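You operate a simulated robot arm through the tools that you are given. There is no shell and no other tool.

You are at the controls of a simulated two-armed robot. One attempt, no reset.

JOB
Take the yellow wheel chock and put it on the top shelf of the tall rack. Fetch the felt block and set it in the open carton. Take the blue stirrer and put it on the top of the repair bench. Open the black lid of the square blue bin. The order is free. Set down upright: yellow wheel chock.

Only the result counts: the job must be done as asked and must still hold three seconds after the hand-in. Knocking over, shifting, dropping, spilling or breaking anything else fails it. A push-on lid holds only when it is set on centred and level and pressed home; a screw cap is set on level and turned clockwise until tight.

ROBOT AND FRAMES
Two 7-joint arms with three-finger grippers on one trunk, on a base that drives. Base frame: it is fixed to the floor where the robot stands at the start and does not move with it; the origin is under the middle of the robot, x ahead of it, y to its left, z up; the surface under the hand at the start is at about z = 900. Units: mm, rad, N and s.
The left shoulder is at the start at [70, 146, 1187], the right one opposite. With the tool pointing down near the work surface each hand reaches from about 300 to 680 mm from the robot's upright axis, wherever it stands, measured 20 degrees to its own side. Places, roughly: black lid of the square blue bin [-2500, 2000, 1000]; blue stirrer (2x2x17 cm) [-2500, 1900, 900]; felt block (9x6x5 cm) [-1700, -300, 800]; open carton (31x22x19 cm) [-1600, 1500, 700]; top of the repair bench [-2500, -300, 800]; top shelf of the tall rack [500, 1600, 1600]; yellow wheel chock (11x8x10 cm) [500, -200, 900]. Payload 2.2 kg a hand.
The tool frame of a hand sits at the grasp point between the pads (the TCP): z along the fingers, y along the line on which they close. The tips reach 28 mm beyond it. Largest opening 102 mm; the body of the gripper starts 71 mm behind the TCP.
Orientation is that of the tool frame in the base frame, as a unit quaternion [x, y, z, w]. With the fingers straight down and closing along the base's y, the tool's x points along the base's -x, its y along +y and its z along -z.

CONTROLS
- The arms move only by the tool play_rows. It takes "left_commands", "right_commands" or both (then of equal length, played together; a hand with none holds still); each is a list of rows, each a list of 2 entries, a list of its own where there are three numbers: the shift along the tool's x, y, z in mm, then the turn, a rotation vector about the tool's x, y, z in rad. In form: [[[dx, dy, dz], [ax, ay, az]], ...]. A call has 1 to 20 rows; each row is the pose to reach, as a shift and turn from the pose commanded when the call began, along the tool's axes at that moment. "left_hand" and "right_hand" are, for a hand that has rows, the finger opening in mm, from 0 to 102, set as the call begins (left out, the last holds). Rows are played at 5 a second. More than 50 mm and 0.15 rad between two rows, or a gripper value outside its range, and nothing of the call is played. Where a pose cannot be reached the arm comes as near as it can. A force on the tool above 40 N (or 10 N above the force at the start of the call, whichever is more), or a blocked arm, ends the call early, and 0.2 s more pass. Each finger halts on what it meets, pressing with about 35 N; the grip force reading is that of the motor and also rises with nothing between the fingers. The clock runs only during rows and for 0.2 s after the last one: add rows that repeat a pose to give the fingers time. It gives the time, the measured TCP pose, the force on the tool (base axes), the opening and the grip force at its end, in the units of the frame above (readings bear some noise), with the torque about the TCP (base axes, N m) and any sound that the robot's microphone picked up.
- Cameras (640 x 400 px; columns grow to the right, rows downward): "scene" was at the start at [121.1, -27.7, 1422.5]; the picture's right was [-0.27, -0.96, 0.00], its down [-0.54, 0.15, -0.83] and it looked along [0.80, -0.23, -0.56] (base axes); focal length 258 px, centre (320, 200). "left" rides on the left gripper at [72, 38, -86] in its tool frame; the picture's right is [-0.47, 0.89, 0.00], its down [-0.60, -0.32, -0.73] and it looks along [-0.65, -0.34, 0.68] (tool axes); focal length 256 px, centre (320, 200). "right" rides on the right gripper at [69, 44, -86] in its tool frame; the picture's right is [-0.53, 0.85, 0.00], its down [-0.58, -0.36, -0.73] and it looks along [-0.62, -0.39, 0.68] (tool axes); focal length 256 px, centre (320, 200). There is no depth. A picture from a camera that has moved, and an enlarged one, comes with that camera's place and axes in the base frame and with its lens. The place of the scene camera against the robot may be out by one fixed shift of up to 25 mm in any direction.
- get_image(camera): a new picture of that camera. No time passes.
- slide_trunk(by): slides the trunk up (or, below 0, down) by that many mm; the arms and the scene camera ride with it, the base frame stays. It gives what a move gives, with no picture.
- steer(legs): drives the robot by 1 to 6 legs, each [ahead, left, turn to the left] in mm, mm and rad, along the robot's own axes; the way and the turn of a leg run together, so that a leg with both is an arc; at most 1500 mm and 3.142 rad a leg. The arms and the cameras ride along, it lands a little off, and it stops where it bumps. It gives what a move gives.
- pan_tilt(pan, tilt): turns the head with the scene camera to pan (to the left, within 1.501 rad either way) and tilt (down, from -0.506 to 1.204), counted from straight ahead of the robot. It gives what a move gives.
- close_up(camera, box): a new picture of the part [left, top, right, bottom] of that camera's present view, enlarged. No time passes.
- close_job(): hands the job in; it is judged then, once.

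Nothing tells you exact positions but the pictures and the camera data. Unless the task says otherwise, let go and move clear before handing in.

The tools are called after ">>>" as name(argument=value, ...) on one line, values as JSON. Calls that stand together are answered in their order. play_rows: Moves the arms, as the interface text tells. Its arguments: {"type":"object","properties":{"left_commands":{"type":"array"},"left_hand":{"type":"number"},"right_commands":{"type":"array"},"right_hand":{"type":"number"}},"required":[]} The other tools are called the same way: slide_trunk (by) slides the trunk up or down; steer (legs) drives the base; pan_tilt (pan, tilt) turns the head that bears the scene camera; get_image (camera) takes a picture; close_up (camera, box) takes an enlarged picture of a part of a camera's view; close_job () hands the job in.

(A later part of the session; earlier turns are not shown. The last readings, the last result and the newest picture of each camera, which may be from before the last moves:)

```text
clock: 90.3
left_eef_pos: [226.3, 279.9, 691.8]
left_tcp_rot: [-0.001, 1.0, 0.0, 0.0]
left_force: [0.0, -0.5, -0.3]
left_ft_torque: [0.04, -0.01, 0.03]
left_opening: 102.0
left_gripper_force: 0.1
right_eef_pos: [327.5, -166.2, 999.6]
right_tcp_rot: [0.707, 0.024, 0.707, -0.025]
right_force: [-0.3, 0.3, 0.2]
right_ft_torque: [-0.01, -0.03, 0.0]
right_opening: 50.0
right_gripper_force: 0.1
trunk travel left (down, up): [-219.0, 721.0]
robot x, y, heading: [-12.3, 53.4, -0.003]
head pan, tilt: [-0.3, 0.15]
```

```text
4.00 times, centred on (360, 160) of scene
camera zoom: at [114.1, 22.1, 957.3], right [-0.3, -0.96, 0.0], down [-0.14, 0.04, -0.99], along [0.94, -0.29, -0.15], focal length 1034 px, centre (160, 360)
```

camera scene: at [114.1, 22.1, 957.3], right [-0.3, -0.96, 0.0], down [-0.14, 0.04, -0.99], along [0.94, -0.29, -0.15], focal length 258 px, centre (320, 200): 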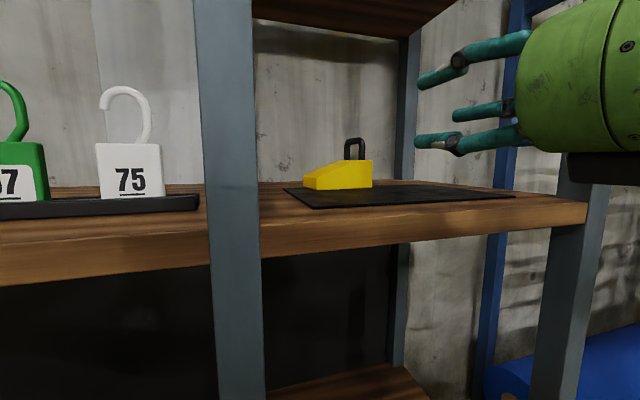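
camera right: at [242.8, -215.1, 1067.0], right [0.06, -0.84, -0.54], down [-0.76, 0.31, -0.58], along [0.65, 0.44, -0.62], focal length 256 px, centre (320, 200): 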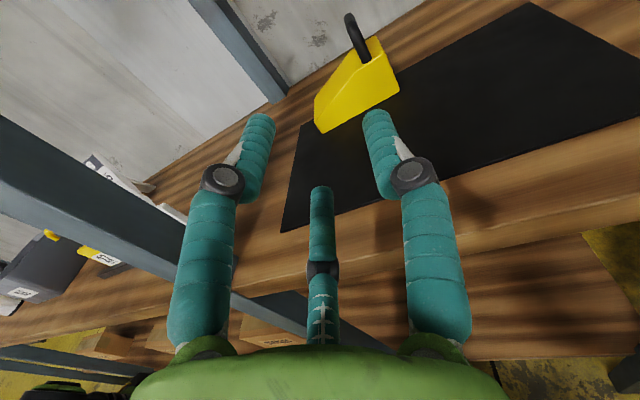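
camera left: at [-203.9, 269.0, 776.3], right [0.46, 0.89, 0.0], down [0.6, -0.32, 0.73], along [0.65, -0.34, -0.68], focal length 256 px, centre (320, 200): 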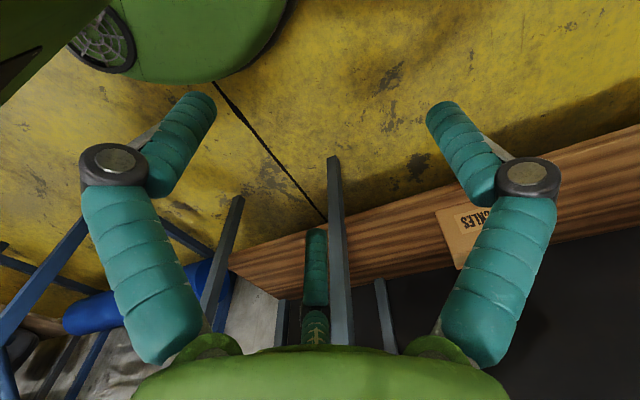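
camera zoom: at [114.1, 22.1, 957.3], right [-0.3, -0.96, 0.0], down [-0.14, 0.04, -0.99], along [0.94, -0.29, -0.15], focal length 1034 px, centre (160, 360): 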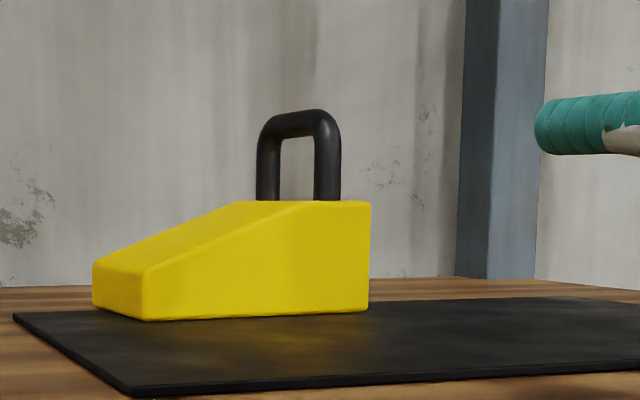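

The handle's near leg is at about [540, -181] and its far leg about [597, -178]. Before reaching in I check where the right elbow and forearm are relative to the post.

>>> pan_tilt(pan=-0.9, tilt=-0.2)

>>> get_image(camera="scene")

>>> pan_tilt(pan=-1.4, tilt=0.0)

>>> get_image(camera="scene")

```text
clock: 91.3
left_eef_pos: [226.4, 280.1, 691.5]
left_tcp_rot: [-0.001, 1.0, 0.0, 0.0]
left_force: [-0.1, 0.1, 0.2]
left_ft_torque: [0.01, 0.0, 0.01]
left_opening: 102.0
left_gripper_force: 0.1
right_eef_pos: [327.1, -164.5, 999.5]
right_tcp_rot: [0.706, 0.024, 0.707, -0.024]
right_force: [0.0, 0.4, 0.3]
right_ft_torque: [0.01, 0.03, -0.02]
right_opening: 50.0
right_gripper_force: 0.1
trunk travel left (down, up): [-219.0, 721.0]
robot x, y, heading: [-13.4, 55.4, 0.004]
head pan, tilt: [-0.901, -0.201]
```

```text
taken
camera scene: at [77.3, -15.7, 988.4], right [-0.78, -0.62, 0.0], down [0.12, -0.16, -0.98], along [0.61, -0.77, 0.2], focal length 258 px, centre (320, 200)
```

scene: 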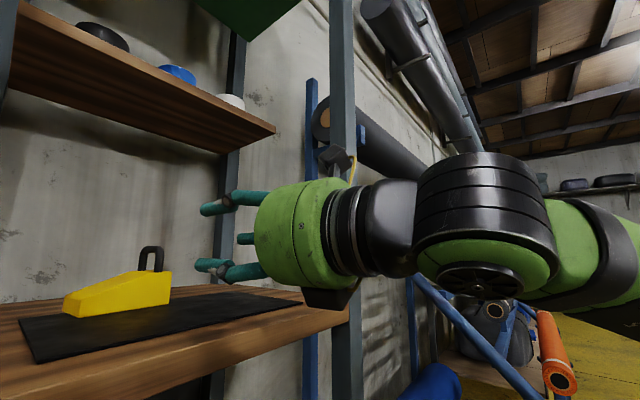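

```text
clock: 92.3
left_eef_pos: [226.4, 280.9, 692.3]
left_tcp_rot: [-0.001, 1.0, 0.0, 0.0]
left_force: [0.4, 0.6, -0.2]
left_ft_torque: [-0.02, -0.04, -0.01]
left_opening: 101.9
left_gripper_force: 0.0
right_eef_pos: [327.1, -164.5, 998.0]
right_tcp_rot: [0.706, 0.026, 0.707, -0.024]
right_force: [0.7, -1.1, -0.5]
right_ft_torque: [-0.02, -0.01, 0.01]
right_opening: 50.1
right_gripper_force: 0.1
trunk travel left (down, up): [-219.0, 721.0]
robot x, y, heading: [-9.7, 52.5, -0.001]
head pan, tilt: [-1.4, 0.0]
```

```text
taken
camera scene: at [40.9, -39.1, 971.0], right [-0.99, -0.17, 0.0], down [0.0, 0.0, -1.0], along [0.17, -0.99, 0.0], focal length 258 px, centre (320, 200)
```

scene: 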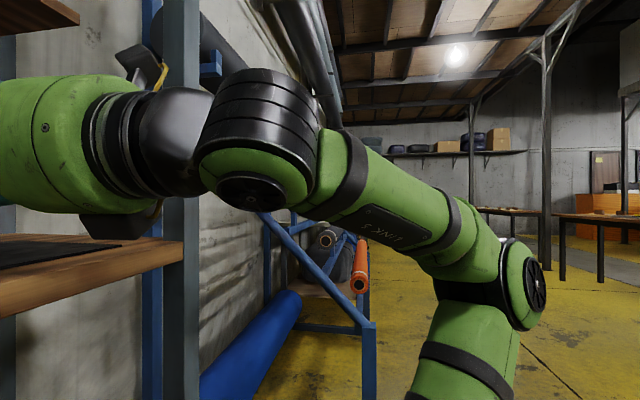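

The elbow is well behind, clear of the post. I shift the robot 25 mm right so the handle is better placed for the arm, and set the fingers to 40 mm.

>>> steer(legs=[[8, -25, 0]])

>>> pan_tilt(pan=-0.3, tilt=0.15)

>>> play_rows(right_commands=[[[0, 0, 30], [0, 0, 0]], [[-2, 0, 60], [0, 0, 0]], [[-4, 0, 90], [0, 0, 0]], [[-6, 0, 115], [0, 0, 0]], [[-6, 0, 130], [0, 0, 0]], [[-6, 0, 130], [0, 0, 0]]], right_hand=40)

>>> get_image(camera="right")

>>> close_up(camera="scene", box=[280, 80, 520, 230])

```text
clock: 93.1
left_eef_pos: [233.8, 255.7, 691.3]
left_tcp_rot: [-0.001, 1.0, 0.0, 0.0]
left_force: [0.4, -0.3, 0.6]
left_ft_torque: [0.01, 0.0, 0.02]
left_opening: 102.0
left_gripper_force: 0.0
right_eef_pos: [336.0, -191.0, 998.1]
right_tcp_rot: [0.706, 0.025, 0.707, -0.025]
right_force: [-0.4, 0.3, 0.5]
right_ft_torque: [-0.03, 0.01, 0.01]
right_opening: 49.8
right_gripper_force: 0.1
trunk travel left (down, up): [-219.0, 721.0]
robot x, y, heading: [-1.9, 26.9, -0.002]
head pan, tilt: [-1.4, 0.0]
```

```text
clock: 94.4
left_eef_pos: [234.2, 255.1, 691.4]
left_tcp_rot: [-0.001, 1.0, 0.0, 0.001]
left_force: [0.4, -0.6, -0.6]
left_ft_torque: [0.02, 0.01, 0.02]
left_opening: 102.1
left_gripper_force: 0.1
right_eef_pos: [335.7, -189.6, 999.6]
right_tcp_rot: [0.706, 0.025, 0.707, -0.024]
right_force: [1.1, -0.2, -0.8]
right_ft_torque: [0.02, -0.02, -0.01]
right_opening: 50.1
right_gripper_force: 0.0
trunk travel left (down, up): [-219.0, 721.0]
robot x, y, heading: [-3.0, 26.7, 0.002]
head pan, tilt: [-0.3, 0.15]
```

```text
clock: 95.8
left_eef_pos: [234.2, 255.4, 690.5]
left_tcp_rot: [-0.001, 1.0, 0.001, 0.001]
left_force: [0.7, 0.0, -0.2]
left_ft_torque: [-0.01, -0.01, -0.01]
left_opening: 101.9
left_gripper_force: 0.0
right_eef_pos: [465.8, -181.1, 992.0]
right_tcp_rot: [0.706, 0.026, 0.707, -0.025]
right_force: [0.4, 0.7, -0.7]
right_ft_torque: [0.02, 0.02, 0.0]
right_opening: 40.2
right_gripper_force: 0.1
trunk travel left (down, up): [-219.0, 721.0]
robot x, y, heading: [1.5, 28.1, -0.001]
head pan, tilt: [-0.3, 0.15]
```

```text
taken
camera right: at [380.3, -231.4, 1060.7], right [0.06, -0.84, -0.53], down [-0.75, 0.31, -0.58], along [0.65, 0.44, -0.62], focal length 256 px, centre (320, 200)
```

right: 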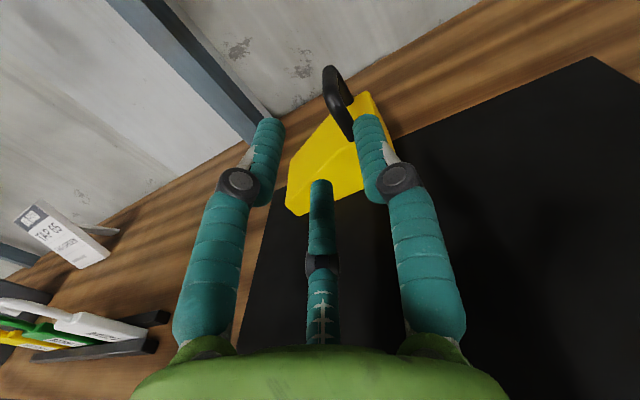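

```text
2.67 times, centred on (400, 155) of scene
camera zoom: at [122.2, -2.9, 957.3], right [-0.3, -0.96, 0.0], down [-0.14, 0.04, -0.99], along [0.94, -0.29, -0.15], focal length 689 px, centre (107, 320)
```

zoom: 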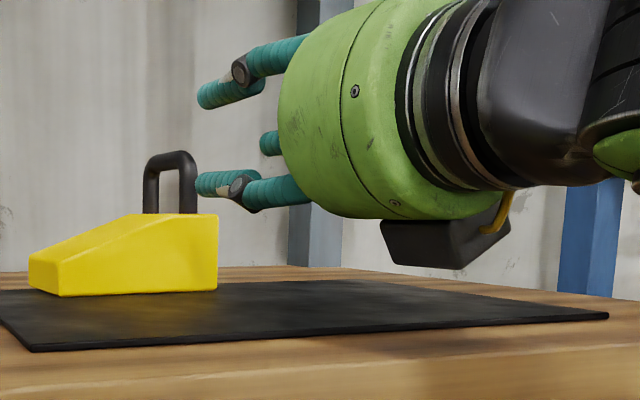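

Close to the handle now. I zoom in with the hand camera to fix the lateral alignment.

>>> close_up(camera="right", box=[240, 40, 432, 160])

```text
3.33 times, centred on (336, 100) of right
camera zoom: at [380.3, -231.4, 1060.7], right [0.06, -0.84, -0.53], down [-0.75, 0.31, -0.58], along [0.65, 0.44, -0.62], focal length 853 px, centre (267, 533)
```

zoom: 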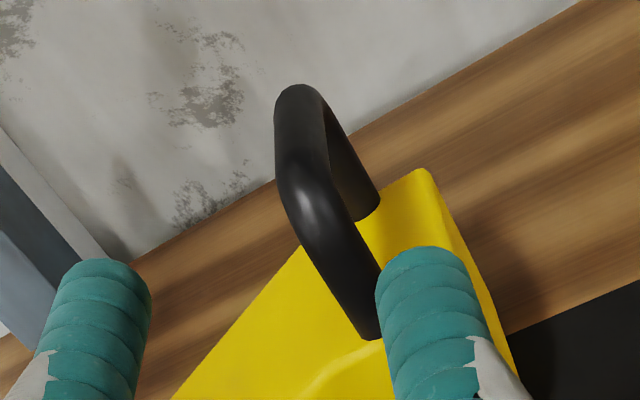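

The handle arch runs from x≈550 to 608 at y≈-177, bar centre z≈985. I align yaw, shift slightly left and down, and advance partway for a check.

>>> play_rows(right_commands=[[[-2.5, -6, 0], [-0.026, 0, 0]], [[-5, -11, 0], [-0.052, 0, 0]], [[-5, -10.5, 15], [-0.052, 0, 0]], [[-5, -9.5, 30], [-0.052, 0, 0]], [[-5, -9, 42], [-0.052, 0, 0]], [[-5, -9, 42], [-0.052, 0, 0]]])

>>> close_up(camera="right", box=[240, 60, 432, 180])

>>> close_up(camera="scene", box=[280, 80, 520, 230])

```text
clock: 97.2
left_eef_pos: [234.4, 255.7, 692.7]
left_tcp_rot: [-0.001, 1.0, 0.0, -0.001]
left_force: [-0.2, 0.3, -0.1]
left_ft_torque: [0.0, 0.0, -0.02]
left_opening: 102.0
left_gripper_force: 0.0
right_eef_pos: [506.4, -170.2, 988.4]
right_tcp_rot: [0.707, 0.007, 0.708, -0.007]
right_force: [-0.3, 0.1, -0.4]
right_ft_torque: [-0.02, -0.02, 0.0]
right_opening: 40.1
right_gripper_force: 0.2
trunk travel left (down, up): [-219.0, 721.0]
robot x, y, heading: [-5.9, 27.0, 0.005]
head pan, tilt: [-0.3, 0.15]
```

```text
3.33 times, centred on (336, 120) of right
camera zoom: at [418.8, -214.9, 1056.4], right [0.02, -0.85, -0.53], down [-0.74, 0.35, -0.58], along [0.68, 0.4, -0.62], focal length 853 px, centre (267, 467)
```

zoom: 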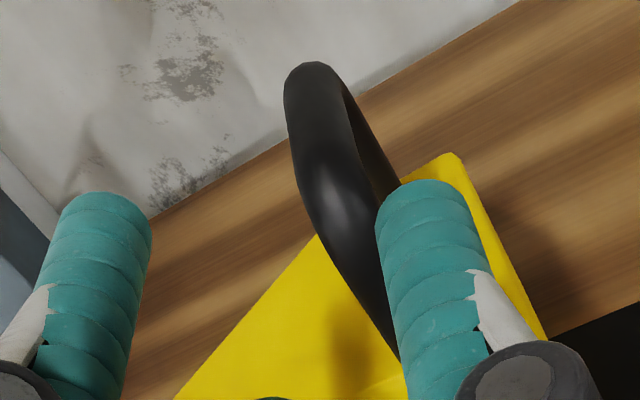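

```text
2.67 times, centred on (400, 155) of scene
camera zoom: at [122.2, -2.9, 957.3], right [-0.3, -0.96, 0.0], down [-0.14, 0.04, -0.99], along [0.94, -0.29, -0.15], focal length 689 px, centre (107, 320)
```

zoom: 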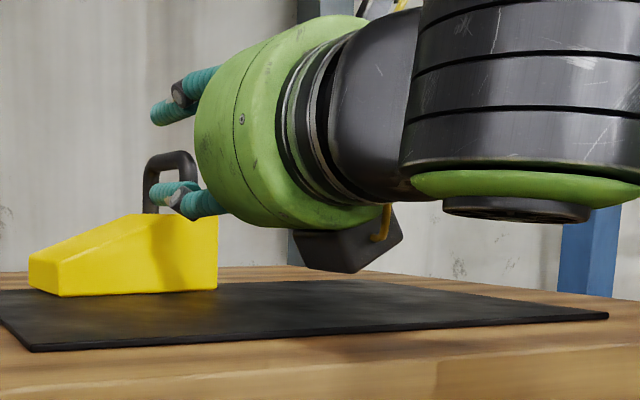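

Well aligned; the chock has not moved. I advance the rest of the way with the bar between the fingers.

>>> play_rows(right_commands=[[[0, 0, 15], [0, 0, 0]], [[0, 0, 30], [0, 0, 0]], [[0, 0, 44], [0, 0, 0]], [[0, 0, 57], [0, 0, 0]], [[0, 0, 57], [0, 0, 0]]])

>>> get_image(camera="right")

>>> close_up(camera="scene", box=[280, 80, 520, 230])

```text
clock: 98.4
left_eef_pos: [234.8, 255.3, 691.6]
left_tcp_rot: [-0.001, 1.0, 0.0, 0.0]
left_force: [-0.6, 0.1, 0.4]
left_ft_torque: [0.01, -0.03, 0.0]
left_opening: 102.1
left_gripper_force: 0.1
right_eef_pos: [562.8, -167.2, 987.7]
right_tcp_rot: [0.707, 0.007, 0.707, -0.007]
right_force: [0.3, -1.6, 1.2]
right_ft_torque: [-0.03, 0.01, 0.01]
right_opening: 40.3
right_gripper_force: 0.0
trunk travel left (down, up): [-219.0, 721.0]
robot x, y, heading: [-1.9, 29.8, 0.0]
head pan, tilt: [-0.3, 0.15]
```

```text
taken
camera right: at [475.6, -212.1, 1055.5], right [0.02, -0.85, -0.53], down [-0.74, 0.35, -0.58], along [0.67, 0.4, -0.62], focal length 256 px, centre (320, 200)
```

right: 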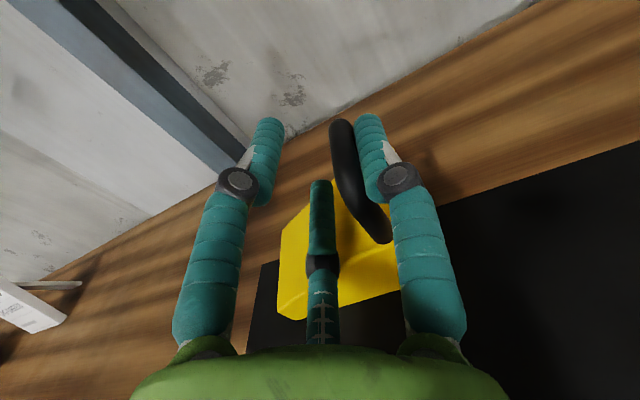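

```text
2.67 times, centred on (400, 155) of scene
camera zoom: at [122.3, -3.1, 957.2], right [-0.3, -0.96, 0.0], down [-0.14, 0.04, -0.99], along [0.94, -0.29, -0.15], focal length 689 px, centre (107, 320)
```

zoom: 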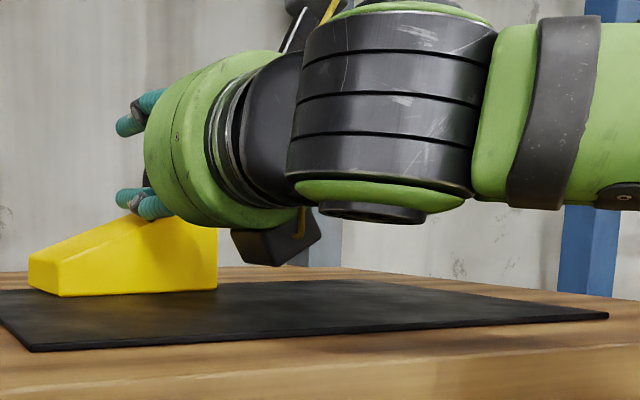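

The bar lies between the fingers and the chock is still in place. I close the hand.

>>> play_rows(right_commands=[[[0, 0, 0], [0, 0, 0]], [[0, 0, 0], [0, 0, 0]], [[0, 0, 0], [0, 0, 0]], [[0, 0, 0], [0, 0, 0]], [[0, 0, 0], [0, 0, 0]]], right_hand=0)

>>> get_image(camera="right")

>>> close_up(camera="scene", box=[280, 80, 520, 230])

```text
clock: 99.6
left_eef_pos: [234.9, 254.8, 692.4]
left_tcp_rot: [-0.001, 1.0, 0.0, 0.001]
left_force: [-0.7, -0.7, 0.2]
left_ft_torque: [-0.01, -0.01, -0.02]
left_opening: 102.2
left_gripper_force: 0.0
right_eef_pos: [561.1, -166.9, 986.7]
right_tcp_rot: [0.707, 0.006, 0.708, -0.006]
right_force: [3.9, -1.9, 6.4]
right_ft_torque: [0.52, -0.12, -0.29]
right_opening: 17.3
right_gripper_force: 35.2
trunk travel left (down, up): [-219.0, 721.0]
robot x, y, heading: [-1.4, 28.4, 0.0]
head pan, tilt: [-0.3, 0.15]
```

```text
taken
camera right: at [475.1, -212.3, 1056.0], right [0.02, -0.84, -0.53], down [-0.74, 0.35, -0.58], along [0.68, 0.4, -0.62], focal length 256 px, centre (320, 200)
```

right: 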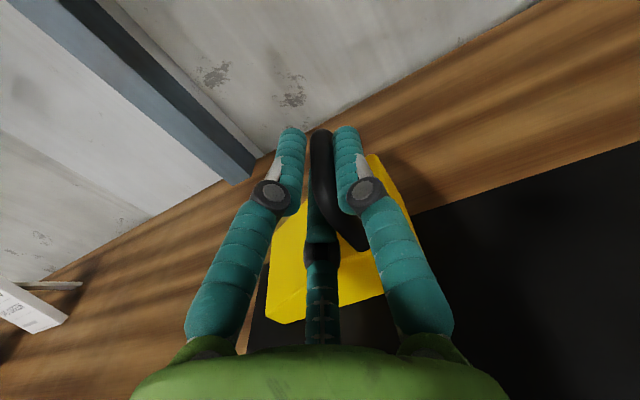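

```text
2.67 times, centred on (400, 155) of scene
camera zoom: at [122.2, -3.2, 957.3], right [-0.3, -0.96, 0.0], down [-0.14, 0.04, -0.99], along [0.94, -0.29, -0.15], focal length 689 px, centre (107, 320)
```

zoom: 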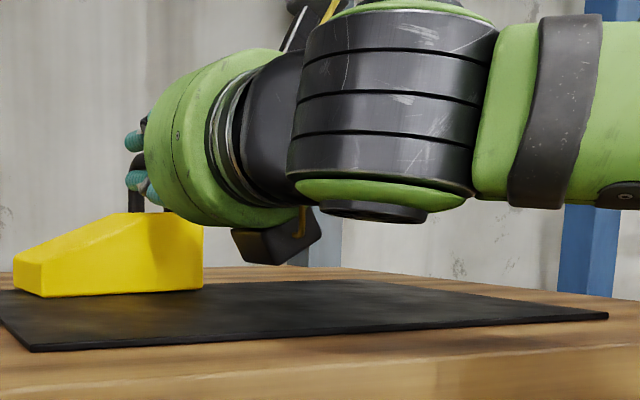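

Gripped (opening 17 mm, full grip force). I lift gently and check how the chock hangs.

>>> play_rows(right_commands=[[[8, 0, 0], [0, 0, 0]], [[16, 0, 0], [0, 0, 0]], [[25, 0, 0], [0, 0, 0]], [[35, 0, 0], [0, 0, 0]], [[35, 0, 0], [0, 0, 0]], [[35, 0, 0], [0, 0, 0]]])

>>> close_up(camera="scene", box=[240, 80, 480, 230])

>>> get_image(camera="right")

```text
clock: 101.0
left_eef_pos: [234.1, 255.7, 691.7]
left_tcp_rot: [-0.001, 1.0, 0.0, 0.0]
left_force: [-0.2, 0.1, -0.1]
left_ft_torque: [0.02, -0.04, -0.02]
left_opening: 102.0
left_gripper_force: 0.1
right_eef_pos: [564.0, -169.3, 1022.5]
right_tcp_rot: [0.707, 0.007, 0.707, -0.007]
right_force: [0.7, 0.3, -2.9]
right_ft_torque: [-0.01, 0.06, 0.0]
right_opening: 14.6
right_gripper_force: 34.9
trunk travel left (down, up): [-219.0, 721.0]
robot x, y, heading: [-1.8, 30.7, -0.002]
head pan, tilt: [-0.3, 0.15]
```

```text
2.67 times, centred on (360, 155) of scene
camera zoom: at [122.6, -3.1, 957.2], right [-0.3, -0.96, 0.0], down [-0.14, 0.04, -0.99], along [0.94, -0.29, -0.15], focal length 689 px, centre (213, 320)
```

zoom: 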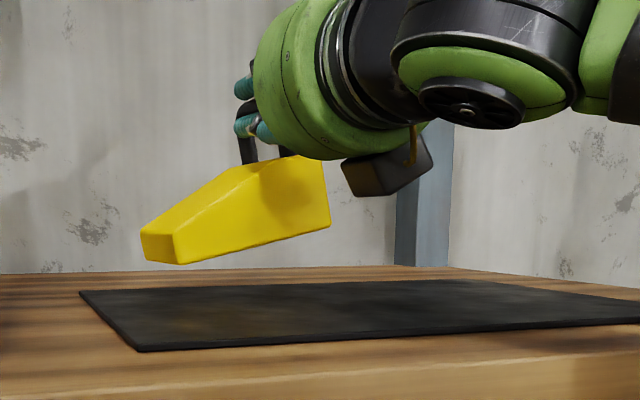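

```text
taken
camera right: at [476.5, -213.4, 1091.2], right [0.02, -0.85, -0.53], down [-0.74, 0.35, -0.58], along [0.67, 0.4, -0.62], focal length 256 px, centre (320, 200)
```

right: 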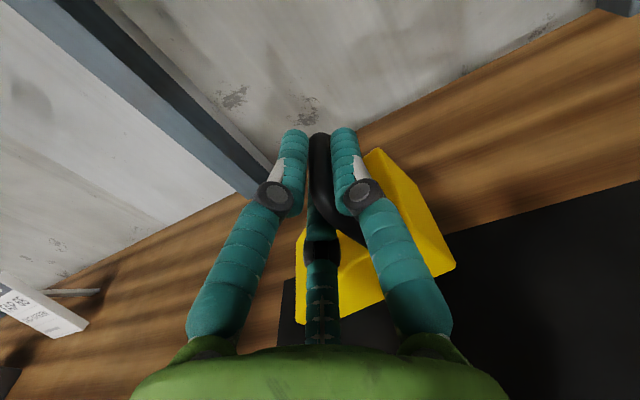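

It hangs from the bar tilted about 12°, low end down, weight about 3 N, firmly held. I raise the trunk a little and drive straight back out of the bay.

>>> slide_trunk(by=50)

>>> steer(legs=[[-400, 0, 0]])

>>> get_image(camera="scene")

>>> get_image(camera="right")

```text
clock: 101.9
left_eef_pos: [234.1, 256.2, 741.7]
left_tcp_rot: [-0.001, 1.0, -0.001, -0.001]
left_force: [-0.2, 0.4, 1.3]
left_ft_torque: [0.0, 0.01, 0.0]
left_opening: 102.1
left_gripper_force: 0.0
right_eef_pos: [563.3, -168.7, 1072.6]
right_tcp_rot: [0.707, 0.006, 0.707, -0.007]
right_force: [0.1, -0.4, -3.1]
right_ft_torque: [-0.05, 0.02, 0.0]
right_opening: 14.5
right_gripper_force: 35.3
trunk travel left (down, up): [-269.0, 671.0]
robot x, y, heading: [-0.7, 27.2, -0.003]
head pan, tilt: [-0.3, 0.15]
```

```text
clock: 104.5
left_eef_pos: [-166.4, 255.0, 740.9]
left_tcp_rot: [0.004, 1.0, 0.0, 0.0]
left_force: [-1.1, 0.2, -0.2]
left_ft_torque: [-0.02, 0.0, 0.02]
left_opening: 102.0
left_gripper_force: 0.0
right_eef_pos: [158.8, -170.4, 1073.4]
right_tcp_rot: [0.707, 0.004, 0.707, -0.004]
right_force: [0.2, 0.5, -3.7]
right_ft_torque: [-0.01, 0.01, 0.0]
right_opening: 13.7
right_gripper_force: 34.8
trunk travel left (down, up): [-269.0, 671.0]
robot x, y, heading: [-402.9, 25.1, -0.009]
head pan, tilt: [-0.3, 0.15]
```

```text
taken
camera scene: at [-280.2, -2.3, 1007.2], right [-0.3, -0.95, 0.0], down [-0.14, 0.05, -0.99], along [0.94, -0.3, -0.15], focal length 258 px, centre (320, 200)
```

scene: 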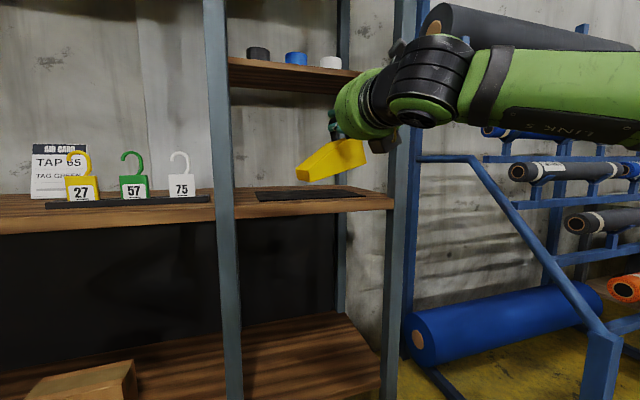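

```text
taken
camera right: at [71.7, -215.6, 1141.3], right [0.01, -0.85, -0.53], down [-0.73, 0.36, -0.58], along [0.68, 0.4, -0.62], focal length 256 px, centre (320, 200)
```

right: 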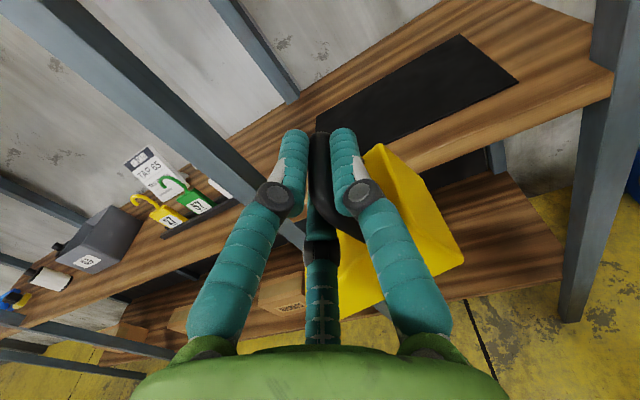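

Held securely. I drive left along the aisle toward the tall rack with the chock low, and will raise it in front of the rack.

>>> steer(legs=[[0, 0, 0.009], [0, 1500, 0]])

>>> get_image(camera="right")

```text
clock: 112.2
left_eef_pos: [-159.4, 1758.5, 742.2]
left_tcp_rot: [0.003, 1.0, -0.001, 0.001]
left_force: [0.1, -0.4, 0.7]
left_ft_torque: [-0.06, 0.03, -0.03]
left_opening: 102.2
left_gripper_force: 0.2
right_eef_pos: [165.7, 1331.8, 1073.2]
right_tcp_rot: [0.707, 0.004, 0.707, -0.004]
right_force: [-0.1, -0.3, -3.0]
right_ft_torque: [-0.03, 0.03, 0.01]
right_opening: 13.8
right_gripper_force: 35.5
trunk travel left (down, up): [-269.0, 671.0]
robot x, y, heading: [-396.8, 1530.2, -0.009]
head pan, tilt: [-0.3, 0.15]
```

```text
taken
camera right: at [79.0, 1287.0, 1141.0], right [0.01, -0.85, -0.53], down [-0.74, 0.36, -0.58], along [0.68, 0.4, -0.62], focal length 256 px, centre (320, 200)
```

right: 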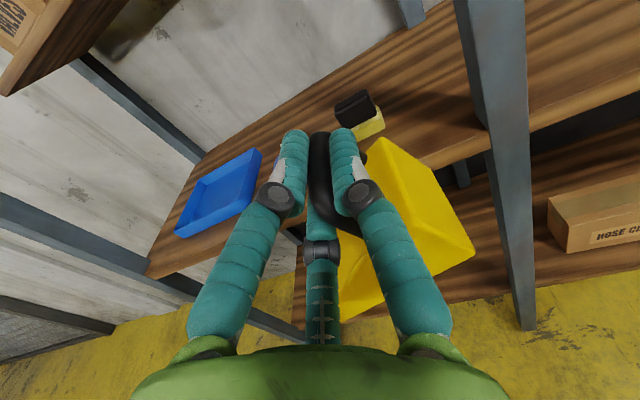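

Now raise the trunk fully in front of the rack.

>>> slide_trunk(by=400)

>>> slide_trunk(by=265)

>>> pan_tilt(pan=-0.15, tilt=0.05)

>>> get_image(camera="scene")

>>> get_image(camera="right")

```text
clock: 116.0
left_eef_pos: [-158.4, 1757.8, 1141.4]
left_tcp_rot: [0.003, 1.0, 0.0, 0.0]
left_force: [0.1, -0.1, -0.5]
left_ft_torque: [-0.02, 0.02, 0.03]
left_opening: 102.0
left_gripper_force: 0.1
right_eef_pos: [166.6, 1331.0, 1472.9]
right_tcp_rot: [0.707, 0.004, 0.707, -0.004]
right_force: [0.4, 0.4, -3.9]
right_ft_torque: [0.01, 0.04, -0.01]
right_opening: 13.6
right_gripper_force: 35.2
trunk travel left (down, up): [-669.0, 271.0]
robot x, y, heading: [-398.6, 1531.4, -0.004]
head pan, tilt: [-0.3, 0.15]
```

```text
clock: 118.8
left_eef_pos: [-159.0, 1757.8, 1405.1]
left_tcp_rot: [0.003, 1.0, 0.0, -0.001]
left_force: [0.5, 0.8, -1.0]
left_ft_torque: [0.01, 0.01, -0.03]
left_opening: 102.2
left_gripper_force: 0.0
right_eef_pos: [166.4, 1331.9, 1738.4]
right_tcp_rot: [0.707, 0.004, 0.707, -0.004]
right_force: [-0.1, -0.3, -4.0]
right_ft_torque: [-0.01, 0.05, -0.01]
right_opening: 13.7
right_gripper_force: 35.4
trunk travel left (down, up): [-934.0, 6.0]
robot x, y, heading: [-398.1, 1530.7, -0.001]
head pan, tilt: [-0.3, 0.15]
```

```text
clock: 119.5
left_eef_pos: [-158.6, 1758.2, 1406.5]
left_tcp_rot: [0.004, 1.0, 0.001, 0.0]
left_force: [0.3, -0.3, 0.0]
left_ft_torque: [0.01, 0.0, 0.01]
left_opening: 102.1
left_gripper_force: 0.1
right_eef_pos: [166.7, 1332.2, 1738.0]
right_tcp_rot: [0.707, 0.004, 0.707, -0.004]
right_force: [-0.5, -0.1, -2.9]
right_ft_torque: [-0.03, 0.03, -0.03]
right_opening: 13.4
right_gripper_force: 34.8
trunk travel left (down, up): [-934.0, 6.0]
robot x, y, heading: [-395.9, 1533.8, -0.008]
head pan, tilt: [-0.15, 0.051]
```

```text
taken
camera scene: at [-271.3, 1513.7, 1681.3], right [-0.16, -0.99, 0.0], down [-0.05, 0.01, -1.0], along [0.99, -0.16, -0.05], focal length 258 px, centre (320, 200)
```

scene: 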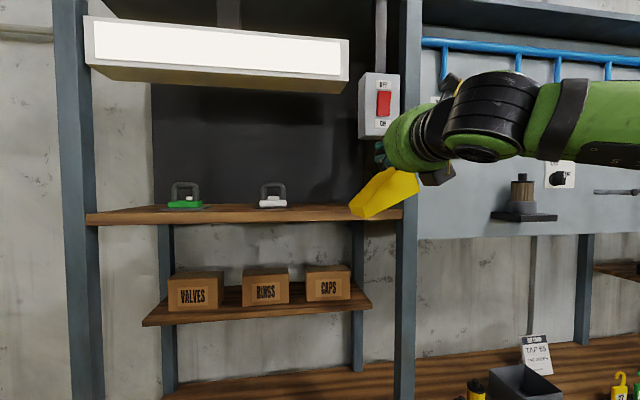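

```text
taken
camera right: at [79.3, 1286.9, 1806.0], right [0.01, -0.85, -0.53], down [-0.74, 0.36, -0.58], along [0.68, 0.4, -0.62], focal length 256 px, centre (320, 200)
```

right: 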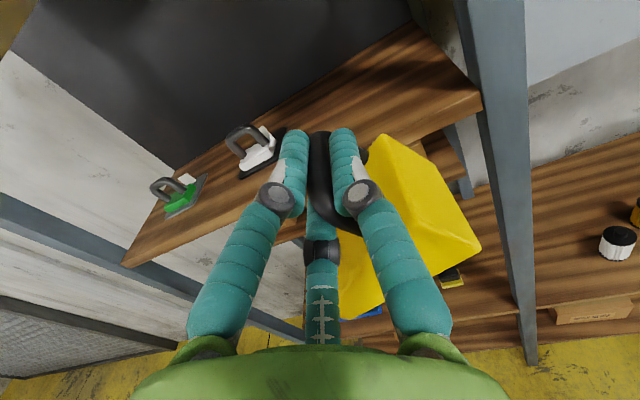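

The shelf and its items are visible from the hand camera. I zoom in to measure the shelf height, front edge and free area.

>>> close_up(camera="right", box=[120, 20, 520, 270])

>>> close_up(camera="scene", box=[80, 120, 480, 370])

>>> get_image(camera="left")

```text
1.60 times, centred on (320, 145) of right
camera zoom: at [79.3, 1286.9, 1806.0], right [0.01, -0.85, -0.53], down [-0.74, 0.36, -0.58], along [0.68, 0.4, -0.62], focal length 410 px, centre (320, 288)
```

zoom: 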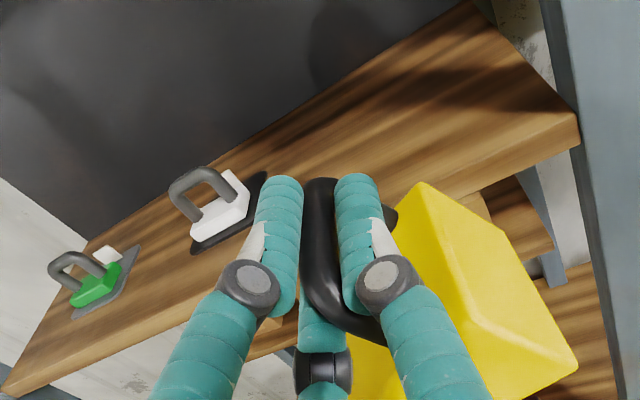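

```text
1.60 times, centred on (280, 245) of scene
camera zoom: at [-271.3, 1513.7, 1681.3], right [-0.16, -0.99, 0.0], down [-0.05, 0.01, -1.0], along [0.99, -0.16, -0.05], focal length 414 px, centre (384, 128)
```

zoom: 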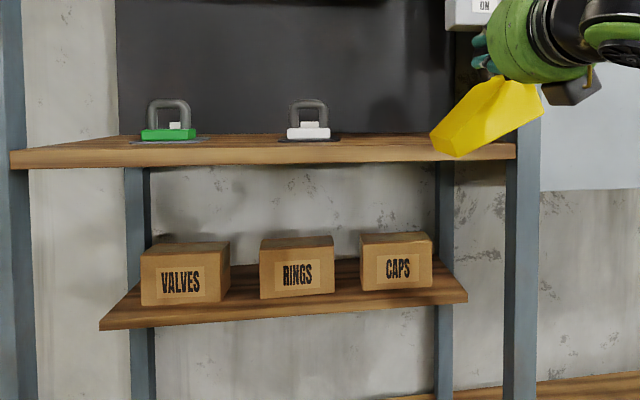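

```text
taken
camera left: at [-230.7, 1795.2, 1491.2], right [0.47, 0.88, 0.0], down [0.6, -0.32, 0.73], along [0.65, -0.34, -0.68], focal length 256 px, centre (320, 200)
```

left: 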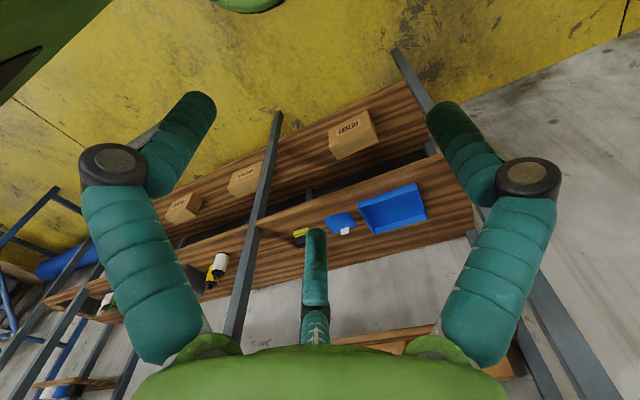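

The shelf's items are small padlocks on plates (right plate edge at y≈1490), so the free strip is y≈1230-1480; shelf top z≈1615, front edge x≈345. The chock now hangs at about 25° low end down; I raise the hand 20 mm and drive in 248 mm.

>>> play_rows(right_commands=[[[10, 0, 0], [0, 0, 0]], [[20, 0, 0], [0, 0, 0]], [[20, 0, 0], [0, 0, 0]]])

>>> steer(legs=[[150, 0, 0]])

>>> get_image(camera="right")

>>> get_image(camera="scene")

```text
clock: 120.2
left_eef_pos: [-158.8, 1757.2, 1407.2]
left_tcp_rot: [0.004, 1.0, 0.001, 0.0]
left_force: [-0.3, 0.2, -0.6]
left_ft_torque: [-0.04, 0.0, 0.02]
left_opening: 102.1
left_gripper_force: 0.0
right_eef_pos: [165.4, 1330.2, 1759.6]
right_tcp_rot: [0.708, 0.004, 0.706, -0.003]
right_force: [-0.4, -0.6, -3.2]
right_ft_torque: [0.03, 0.07, -0.02]
right_opening: 13.5
right_gripper_force: 35.1
trunk travel left (down, up): [-934.0, 6.0]
robot x, y, heading: [-400.1, 1531.5, -0.01]
head pan, tilt: [-0.15, 0.051]
```

```text
clock: 121.6
left_eef_pos: [-17.0, 1756.3, 1408.1]
left_tcp_rot: [0.003, 1.0, 0.0, 0.002]
left_force: [0.8, 0.1, 0.2]
left_ft_torque: [-0.01, -0.09, 0.0]
left_opening: 102.0
left_gripper_force: 0.1
right_eef_pos: [307.1, 1329.7, 1761.8]
right_tcp_rot: [0.705, 0.004, 0.709, -0.003]
right_force: [-0.3, -0.3, -2.4]
right_ft_torque: [0.0, 0.05, 0.02]
right_opening: 13.3
right_gripper_force: 34.9
trunk travel left (down, up): [-934.0, 6.0]
robot x, y, heading: [-249.9, 1531.5, -0.012]
head pan, tilt: [-0.15, 0.051]
```

```text
taken
camera right: at [219.1, 1284.9, 1829.0], right [0.01, -0.85, -0.53], down [-0.73, 0.36, -0.58], along [0.68, 0.4, -0.62], focal length 256 px, centre (320, 200)
```

right: 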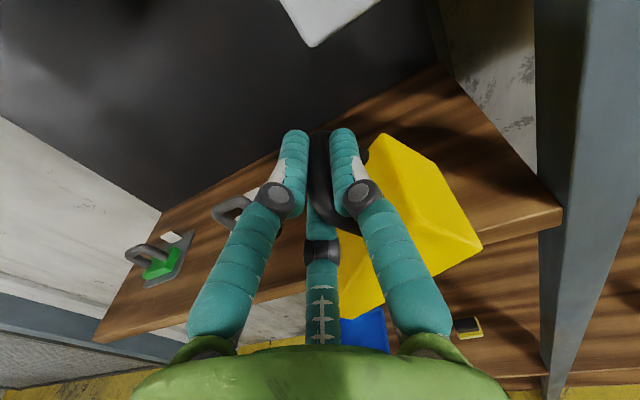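

```text
taken
camera scene: at [-130.2, 1512.6, 1681.9], right [-0.16, -0.99, 0.0], down [-0.05, 0.01, -1.0], along [0.99, -0.16, -0.05], focal length 258 px, centre (320, 200)
```

scene: 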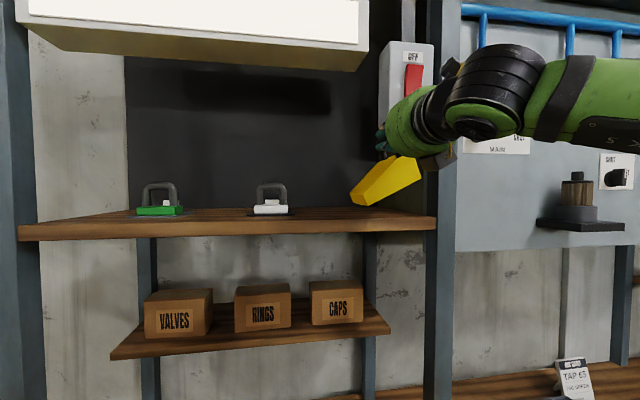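

Two views now put the shelf's front-right top corner at [342, 1212, 1618]. Clearances are fine, so I drive in the remaining 105 mm.

>>> steer(legs=[[105, 0, 0.01]])

>>> get_image(camera="right")

>>> get_image(camera="scene")

```text
clock: 122.8
left_eef_pos: [88.6, 1759.1, 1406.9]
left_tcp_rot: [-0.001, 1.0, -0.001, -0.001]
left_force: [-0.1, 0.2, -0.7]
left_ft_torque: [0.01, 0.02, -0.02]
left_opening: 101.9
left_gripper_force: 0.2
right_eef_pos: [415.0, 1336.5, 1759.3]
right_tcp_rot: [0.708, 0.006, 0.706, -0.009]
right_force: [0.7, -0.3, -3.7]
right_ft_torque: [0.04, 0.02, -0.01]
right_opening: 13.6
right_gripper_force: 34.6
trunk travel left (down, up): [-934.0, 6.0]
robot x, y, heading: [-149.0, 1527.3, -0.003]
head pan, tilt: [-0.15, 0.051]
stopped in leg 1: the force on the tool passed its limit at 140 N (the readings are from after the stop); the commanded pose is now the measured one
```

```text
taken
camera right: at [327.6, 1290.8, 1826.6], right [0.02, -0.84, -0.54], down [-0.74, 0.35, -0.57], along [0.67, 0.41, -0.62], focal length 256 px, centre (320, 200)
```

right: 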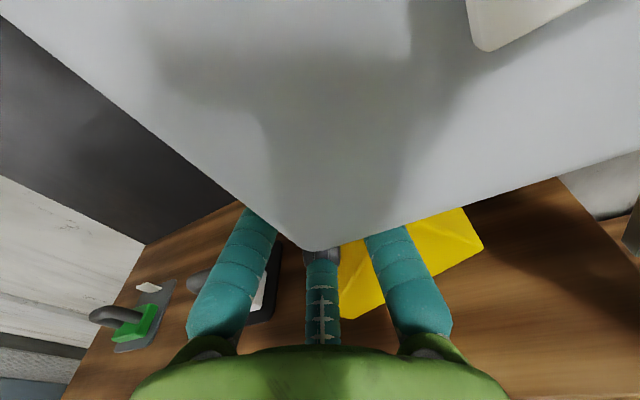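

```text
taken
camera scene: at [-21.0, 1514.3, 1681.4], right [-0.15, -0.99, 0.0], down [-0.05, 0.01, -1.0], along [0.99, -0.15, -0.05], focal length 258 px, centre (320, 200)
```

scene: 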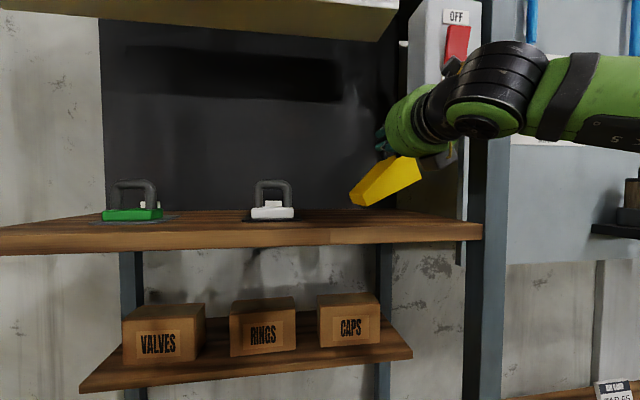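

The hand's camera box bumped the switch box, whose front is really at x≈348; the chock is still held. I back off 25 mm, so the chock will stand just inside the front edge with the hand staying in front of the switch box.

>>> steer(legs=[[-22, 0, 0]])

>>> get_image(camera="right")

>>> pan_tilt(pan=-0.3, tilt=-0.15)

>>> get_image(camera="scene")

```text
clock: 123.7
left_eef_pos: [73.3, 1758.1, 1405.6]
left_tcp_rot: [0.0, 1.0, 0.0, -0.003]
left_force: [0.3, -0.6, -0.2]
left_ft_torque: [0.0, 0.09, 0.01]
left_opening: 102.2
left_gripper_force: 0.0
right_eef_pos: [399.6, 1334.1, 1756.0]
right_tcp_rot: [0.71, 0.003, 0.705, -0.009]
right_force: [0.7, 0.7, -3.6]
right_ft_torque: [0.0, 0.0, 0.01]
right_opening: 13.3
right_gripper_force: 34.8
trunk travel left (down, up): [-934.0, 6.0]
robot x, y, heading: [-165.5, 1531.4, -0.002]
head pan, tilt: [-0.15, 0.051]
```

```text
taken
camera right: at [313.9, 1289.3, 1824.2], right [0.01, -0.84, -0.54], down [-0.74, 0.35, -0.57], along [0.67, 0.41, -0.62], focal length 256 px, centre (320, 200)
```

right: 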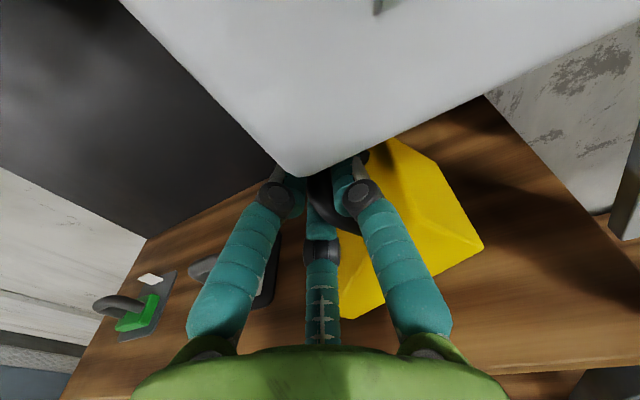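

```text
clock: 124.4
left_eef_pos: [71.1, 1757.6, 1405.1]
left_tcp_rot: [-0.001, 1.0, 0.0, -0.002]
left_force: [-0.1, 0.1, 1.0]
left_ft_torque: [-0.01, 0.01, 0.0]
left_opening: 102.0
left_gripper_force: 0.0
right_eef_pos: [396.7, 1335.4, 1757.4]
right_tcp_rot: [0.709, 0.004, 0.705, -0.01]
right_force: [0.8, 0.2, -3.6]
right_ft_torque: [0.0, 0.03, -0.01]
right_opening: 13.3
right_gripper_force: 35.5
trunk travel left (down, up): [-934.0, 6.0]
robot x, y, heading: [-170.9, 1529.0, -0.002]
head pan, tilt: [-0.3, -0.15]
```

```text
taken
camera scene: at [-48.0, 1501.7, 1698.7], right [-0.3, -0.96, 0.0], down [0.14, -0.04, -0.99], along [0.95, -0.29, 0.15], focal length 258 px, centre (320, 200)
```

scene: 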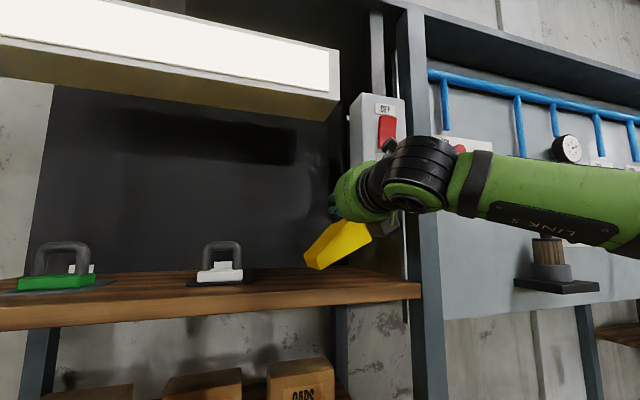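

>>> close_up(camera="scene", box=[320, 80, 448, 160])

>>> close_up(camera="scene", box=[160, 180, 448, 360])

```text
5.00 times, centred on (384, 120) of scene
camera zoom: at [-48.0, 1501.7, 1698.7], right [-0.3, -0.96, 0.0], down [0.14, -0.04, -0.99], along [0.95, -0.29, 0.15], focal length 1293 px, centre (0, 600)
```

zoom: 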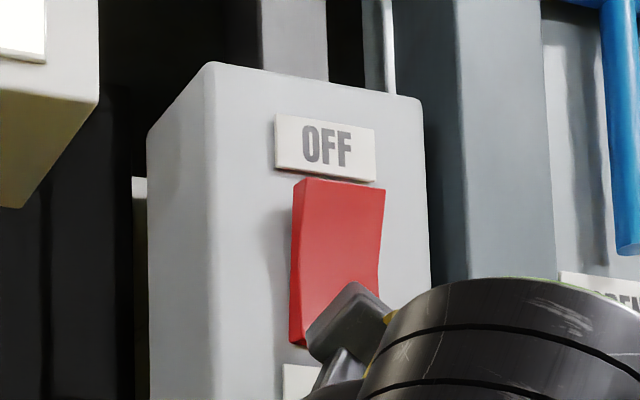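

```text
2.22 times, centred on (304, 270) of scene
camera zoom: at [-48.0, 1501.7, 1698.7], right [-0.3, -0.96, 0.0], down [0.14, -0.04, -0.99], along [0.95, -0.29, 0.15], focal length 574 px, centre (356, 44)
```

zoom: 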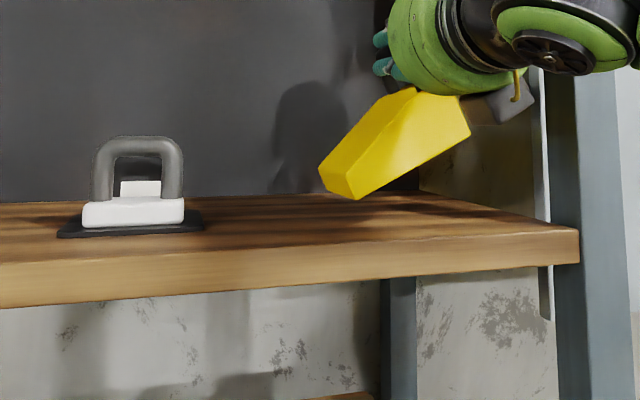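

The switch and lamp look unchanged. Now I roll the hand to level the chock while lowering it to just above the shelf.

>>> play_rows(right_commands=[[[-8, 0, 0], [0, 0, 0.13]], [[-18, 0, 0], [0, 0, 0.26]], [[-28, 0, 0], [0, 0, 0.38]], [[-36, 0, 0], [0, 0, 0.42]], [[-43, 0, 0], [0, 0, 0.42]]])

>>> close_up(camera="scene", box=[160, 180, 448, 360])

>>> get_image(camera="right")

```text
clock: 125.6
left_eef_pos: [66.6, 1757.8, 1406.5]
left_tcp_rot: [0.0, 1.0, -0.001, 0.0]
left_force: [-1.0, -0.4, 0.9]
left_ft_torque: [0.04, -0.02, -0.01]
left_opening: 102.1
left_gripper_force: 0.0
right_eef_pos: [391.6, 1336.5, 1715.6]
right_tcp_rot: [0.693, -0.143, 0.689, -0.156]
right_force: [0.3, 0.0, -3.6]
right_ft_torque: [-0.07, 0.03, -0.01]
right_opening: 13.4
right_gripper_force: 34.4
trunk travel left (down, up): [-934.0, 6.0]
robot x, y, heading: [-171.2, 1531.1, 0.001]
head pan, tilt: [-0.3, -0.15]
```

```text
2.22 times, centred on (304, 270) of scene
camera zoom: at [-52.6, 1501.8, 1699.2], right [-0.3, -0.96, 0.0], down [0.14, -0.04, -0.99], along [0.94, -0.29, 0.15], focal length 574 px, centre (356, 44)
```

zoom: 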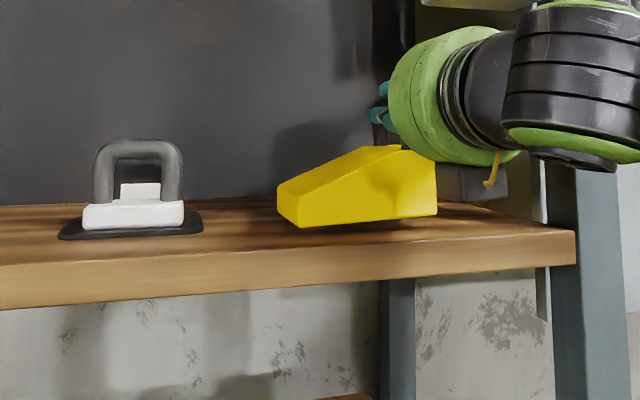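

```text
taken
camera right: at [305.1, 1265.1, 1759.2], right [0.01, -0.55, -0.84], down [-0.74, 0.56, -0.37], along [0.67, 0.62, -0.4], focal length 256 px, centre (320, 200)
```

right: 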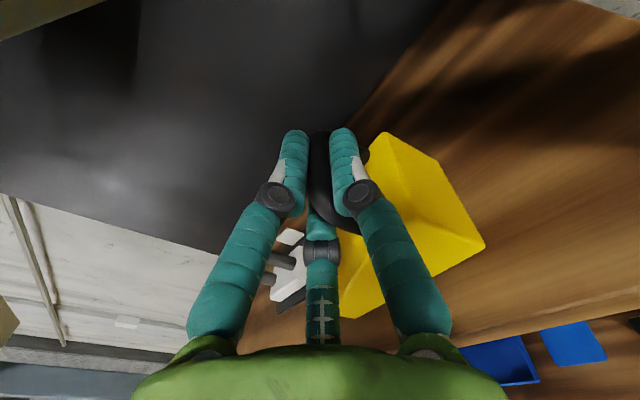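

Nearly level now. I move 12 mm deeper (camera is below the switch box) and lower in small steps, watching the force.

>>> play_rows(right_commands=[[[0, 0, 6], [0, 0, 0]], [[0, 0, 12], [0, 0, 0]], [[-3.6, 1.7, 12], [0, 0, 0]], [[-7.3, 3.3, 12], [0, 0, 0]], [[-9.1, 4.1, 12], [0, 0, 0]], [[-9.1, 4.1, 12], [0, 0, 0]]])

>>> close_up(camera="scene", box=[240, 200, 432, 320])

```text
clock: 127.0
left_eef_pos: [66.2, 1756.8, 1407.3]
left_tcp_rot: [-0.001, 1.0, 0.0, 0.0]
left_force: [0.1, -0.6, -0.1]
left_ft_torque: [0.01, -0.02, -0.01]
left_opening: 101.9
left_gripper_force: 0.1
right_eef_pos: [402.5, 1332.8, 1707.7]
right_tcp_rot: [0.692, -0.144, 0.69, -0.157]
right_force: [1.1, -2.4, 3.9]
right_ft_torque: [0.31, 0.16, 0.0]
right_opening: 13.5
right_gripper_force: 35.2
trunk travel left (down, up): [-934.0, 6.0]
robot x, y, heading: [-169.0, 1531.0, -0.002]
head pan, tilt: [-0.3, -0.15]
```

```text
3.33 times, centred on (336, 260) of scene
camera zoom: at [-53.4, 1500.3, 1699.3], right [-0.3, -0.96, 0.0], down [0.14, -0.04, -0.99], along [0.94, -0.29, 0.15], focal length 862 px, centre (267, 0)
```

zoom: 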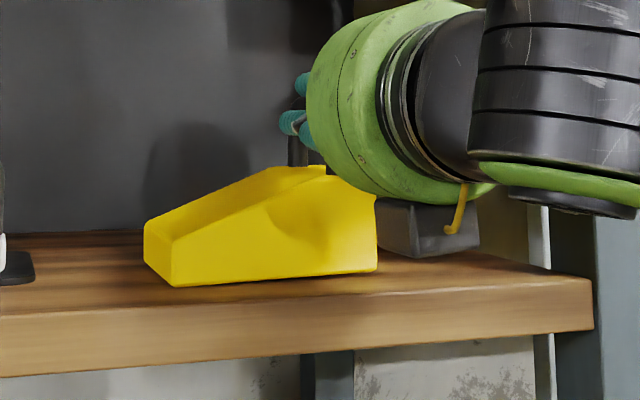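

The low end has touched. I lower a few millimetres more to settle the high end.

>>> play_rows(right_commands=[[[-1.8, 0.8, 0], [0, 0, 0]], [[-3.6, 1.7, 0], [0, 0, 0]], [[-5, 2.3, 0], [0, 0, 0]], [[-5, 2.3, 0], [0, 0, 0]]])

>>> close_up(camera="scene", box=[240, 200, 432, 320])

```text
clock: 128.0
left_eef_pos: [66.2, 1756.7, 1407.0]
left_tcp_rot: [-0.001, 1.0, 0.001, -0.001]
left_force: [0.0, -0.2, -0.5]
left_ft_torque: [0.0, 0.03, -0.03]
left_opening: 101.9
left_gripper_force: 0.1
right_eef_pos: [402.1, 1332.4, 1704.0]
right_tcp_rot: [0.689, -0.145, 0.692, -0.158]
right_force: [8.0, -7.4, 26.2]
right_ft_torque: [-0.01, -0.06, 0.13]
right_opening: 13.8
right_gripper_force: 35.5
trunk travel left (down, up): [-934.0, 6.0]
robot x, y, heading: [-171.6, 1535.4, -0.0]
head pan, tilt: [-0.3, -0.15]
```

```text
3.33 times, centred on (336, 260) of scene
camera zoom: at [-53.8, 1499.4, 1699.5], right [-0.3, -0.96, 0.0], down [0.14, -0.04, -0.99], along [0.94, -0.29, 0.15], focal length 862 px, centre (267, 0)
```

zoom: 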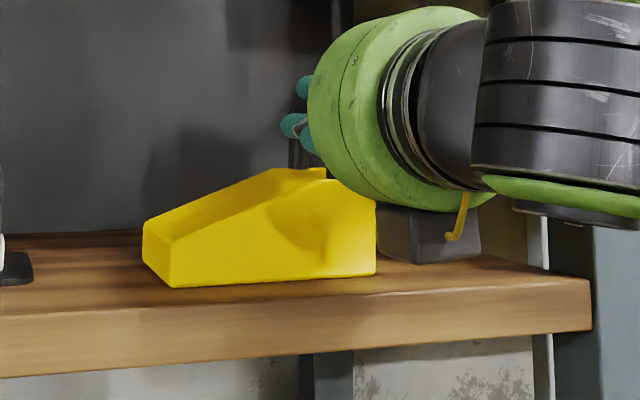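

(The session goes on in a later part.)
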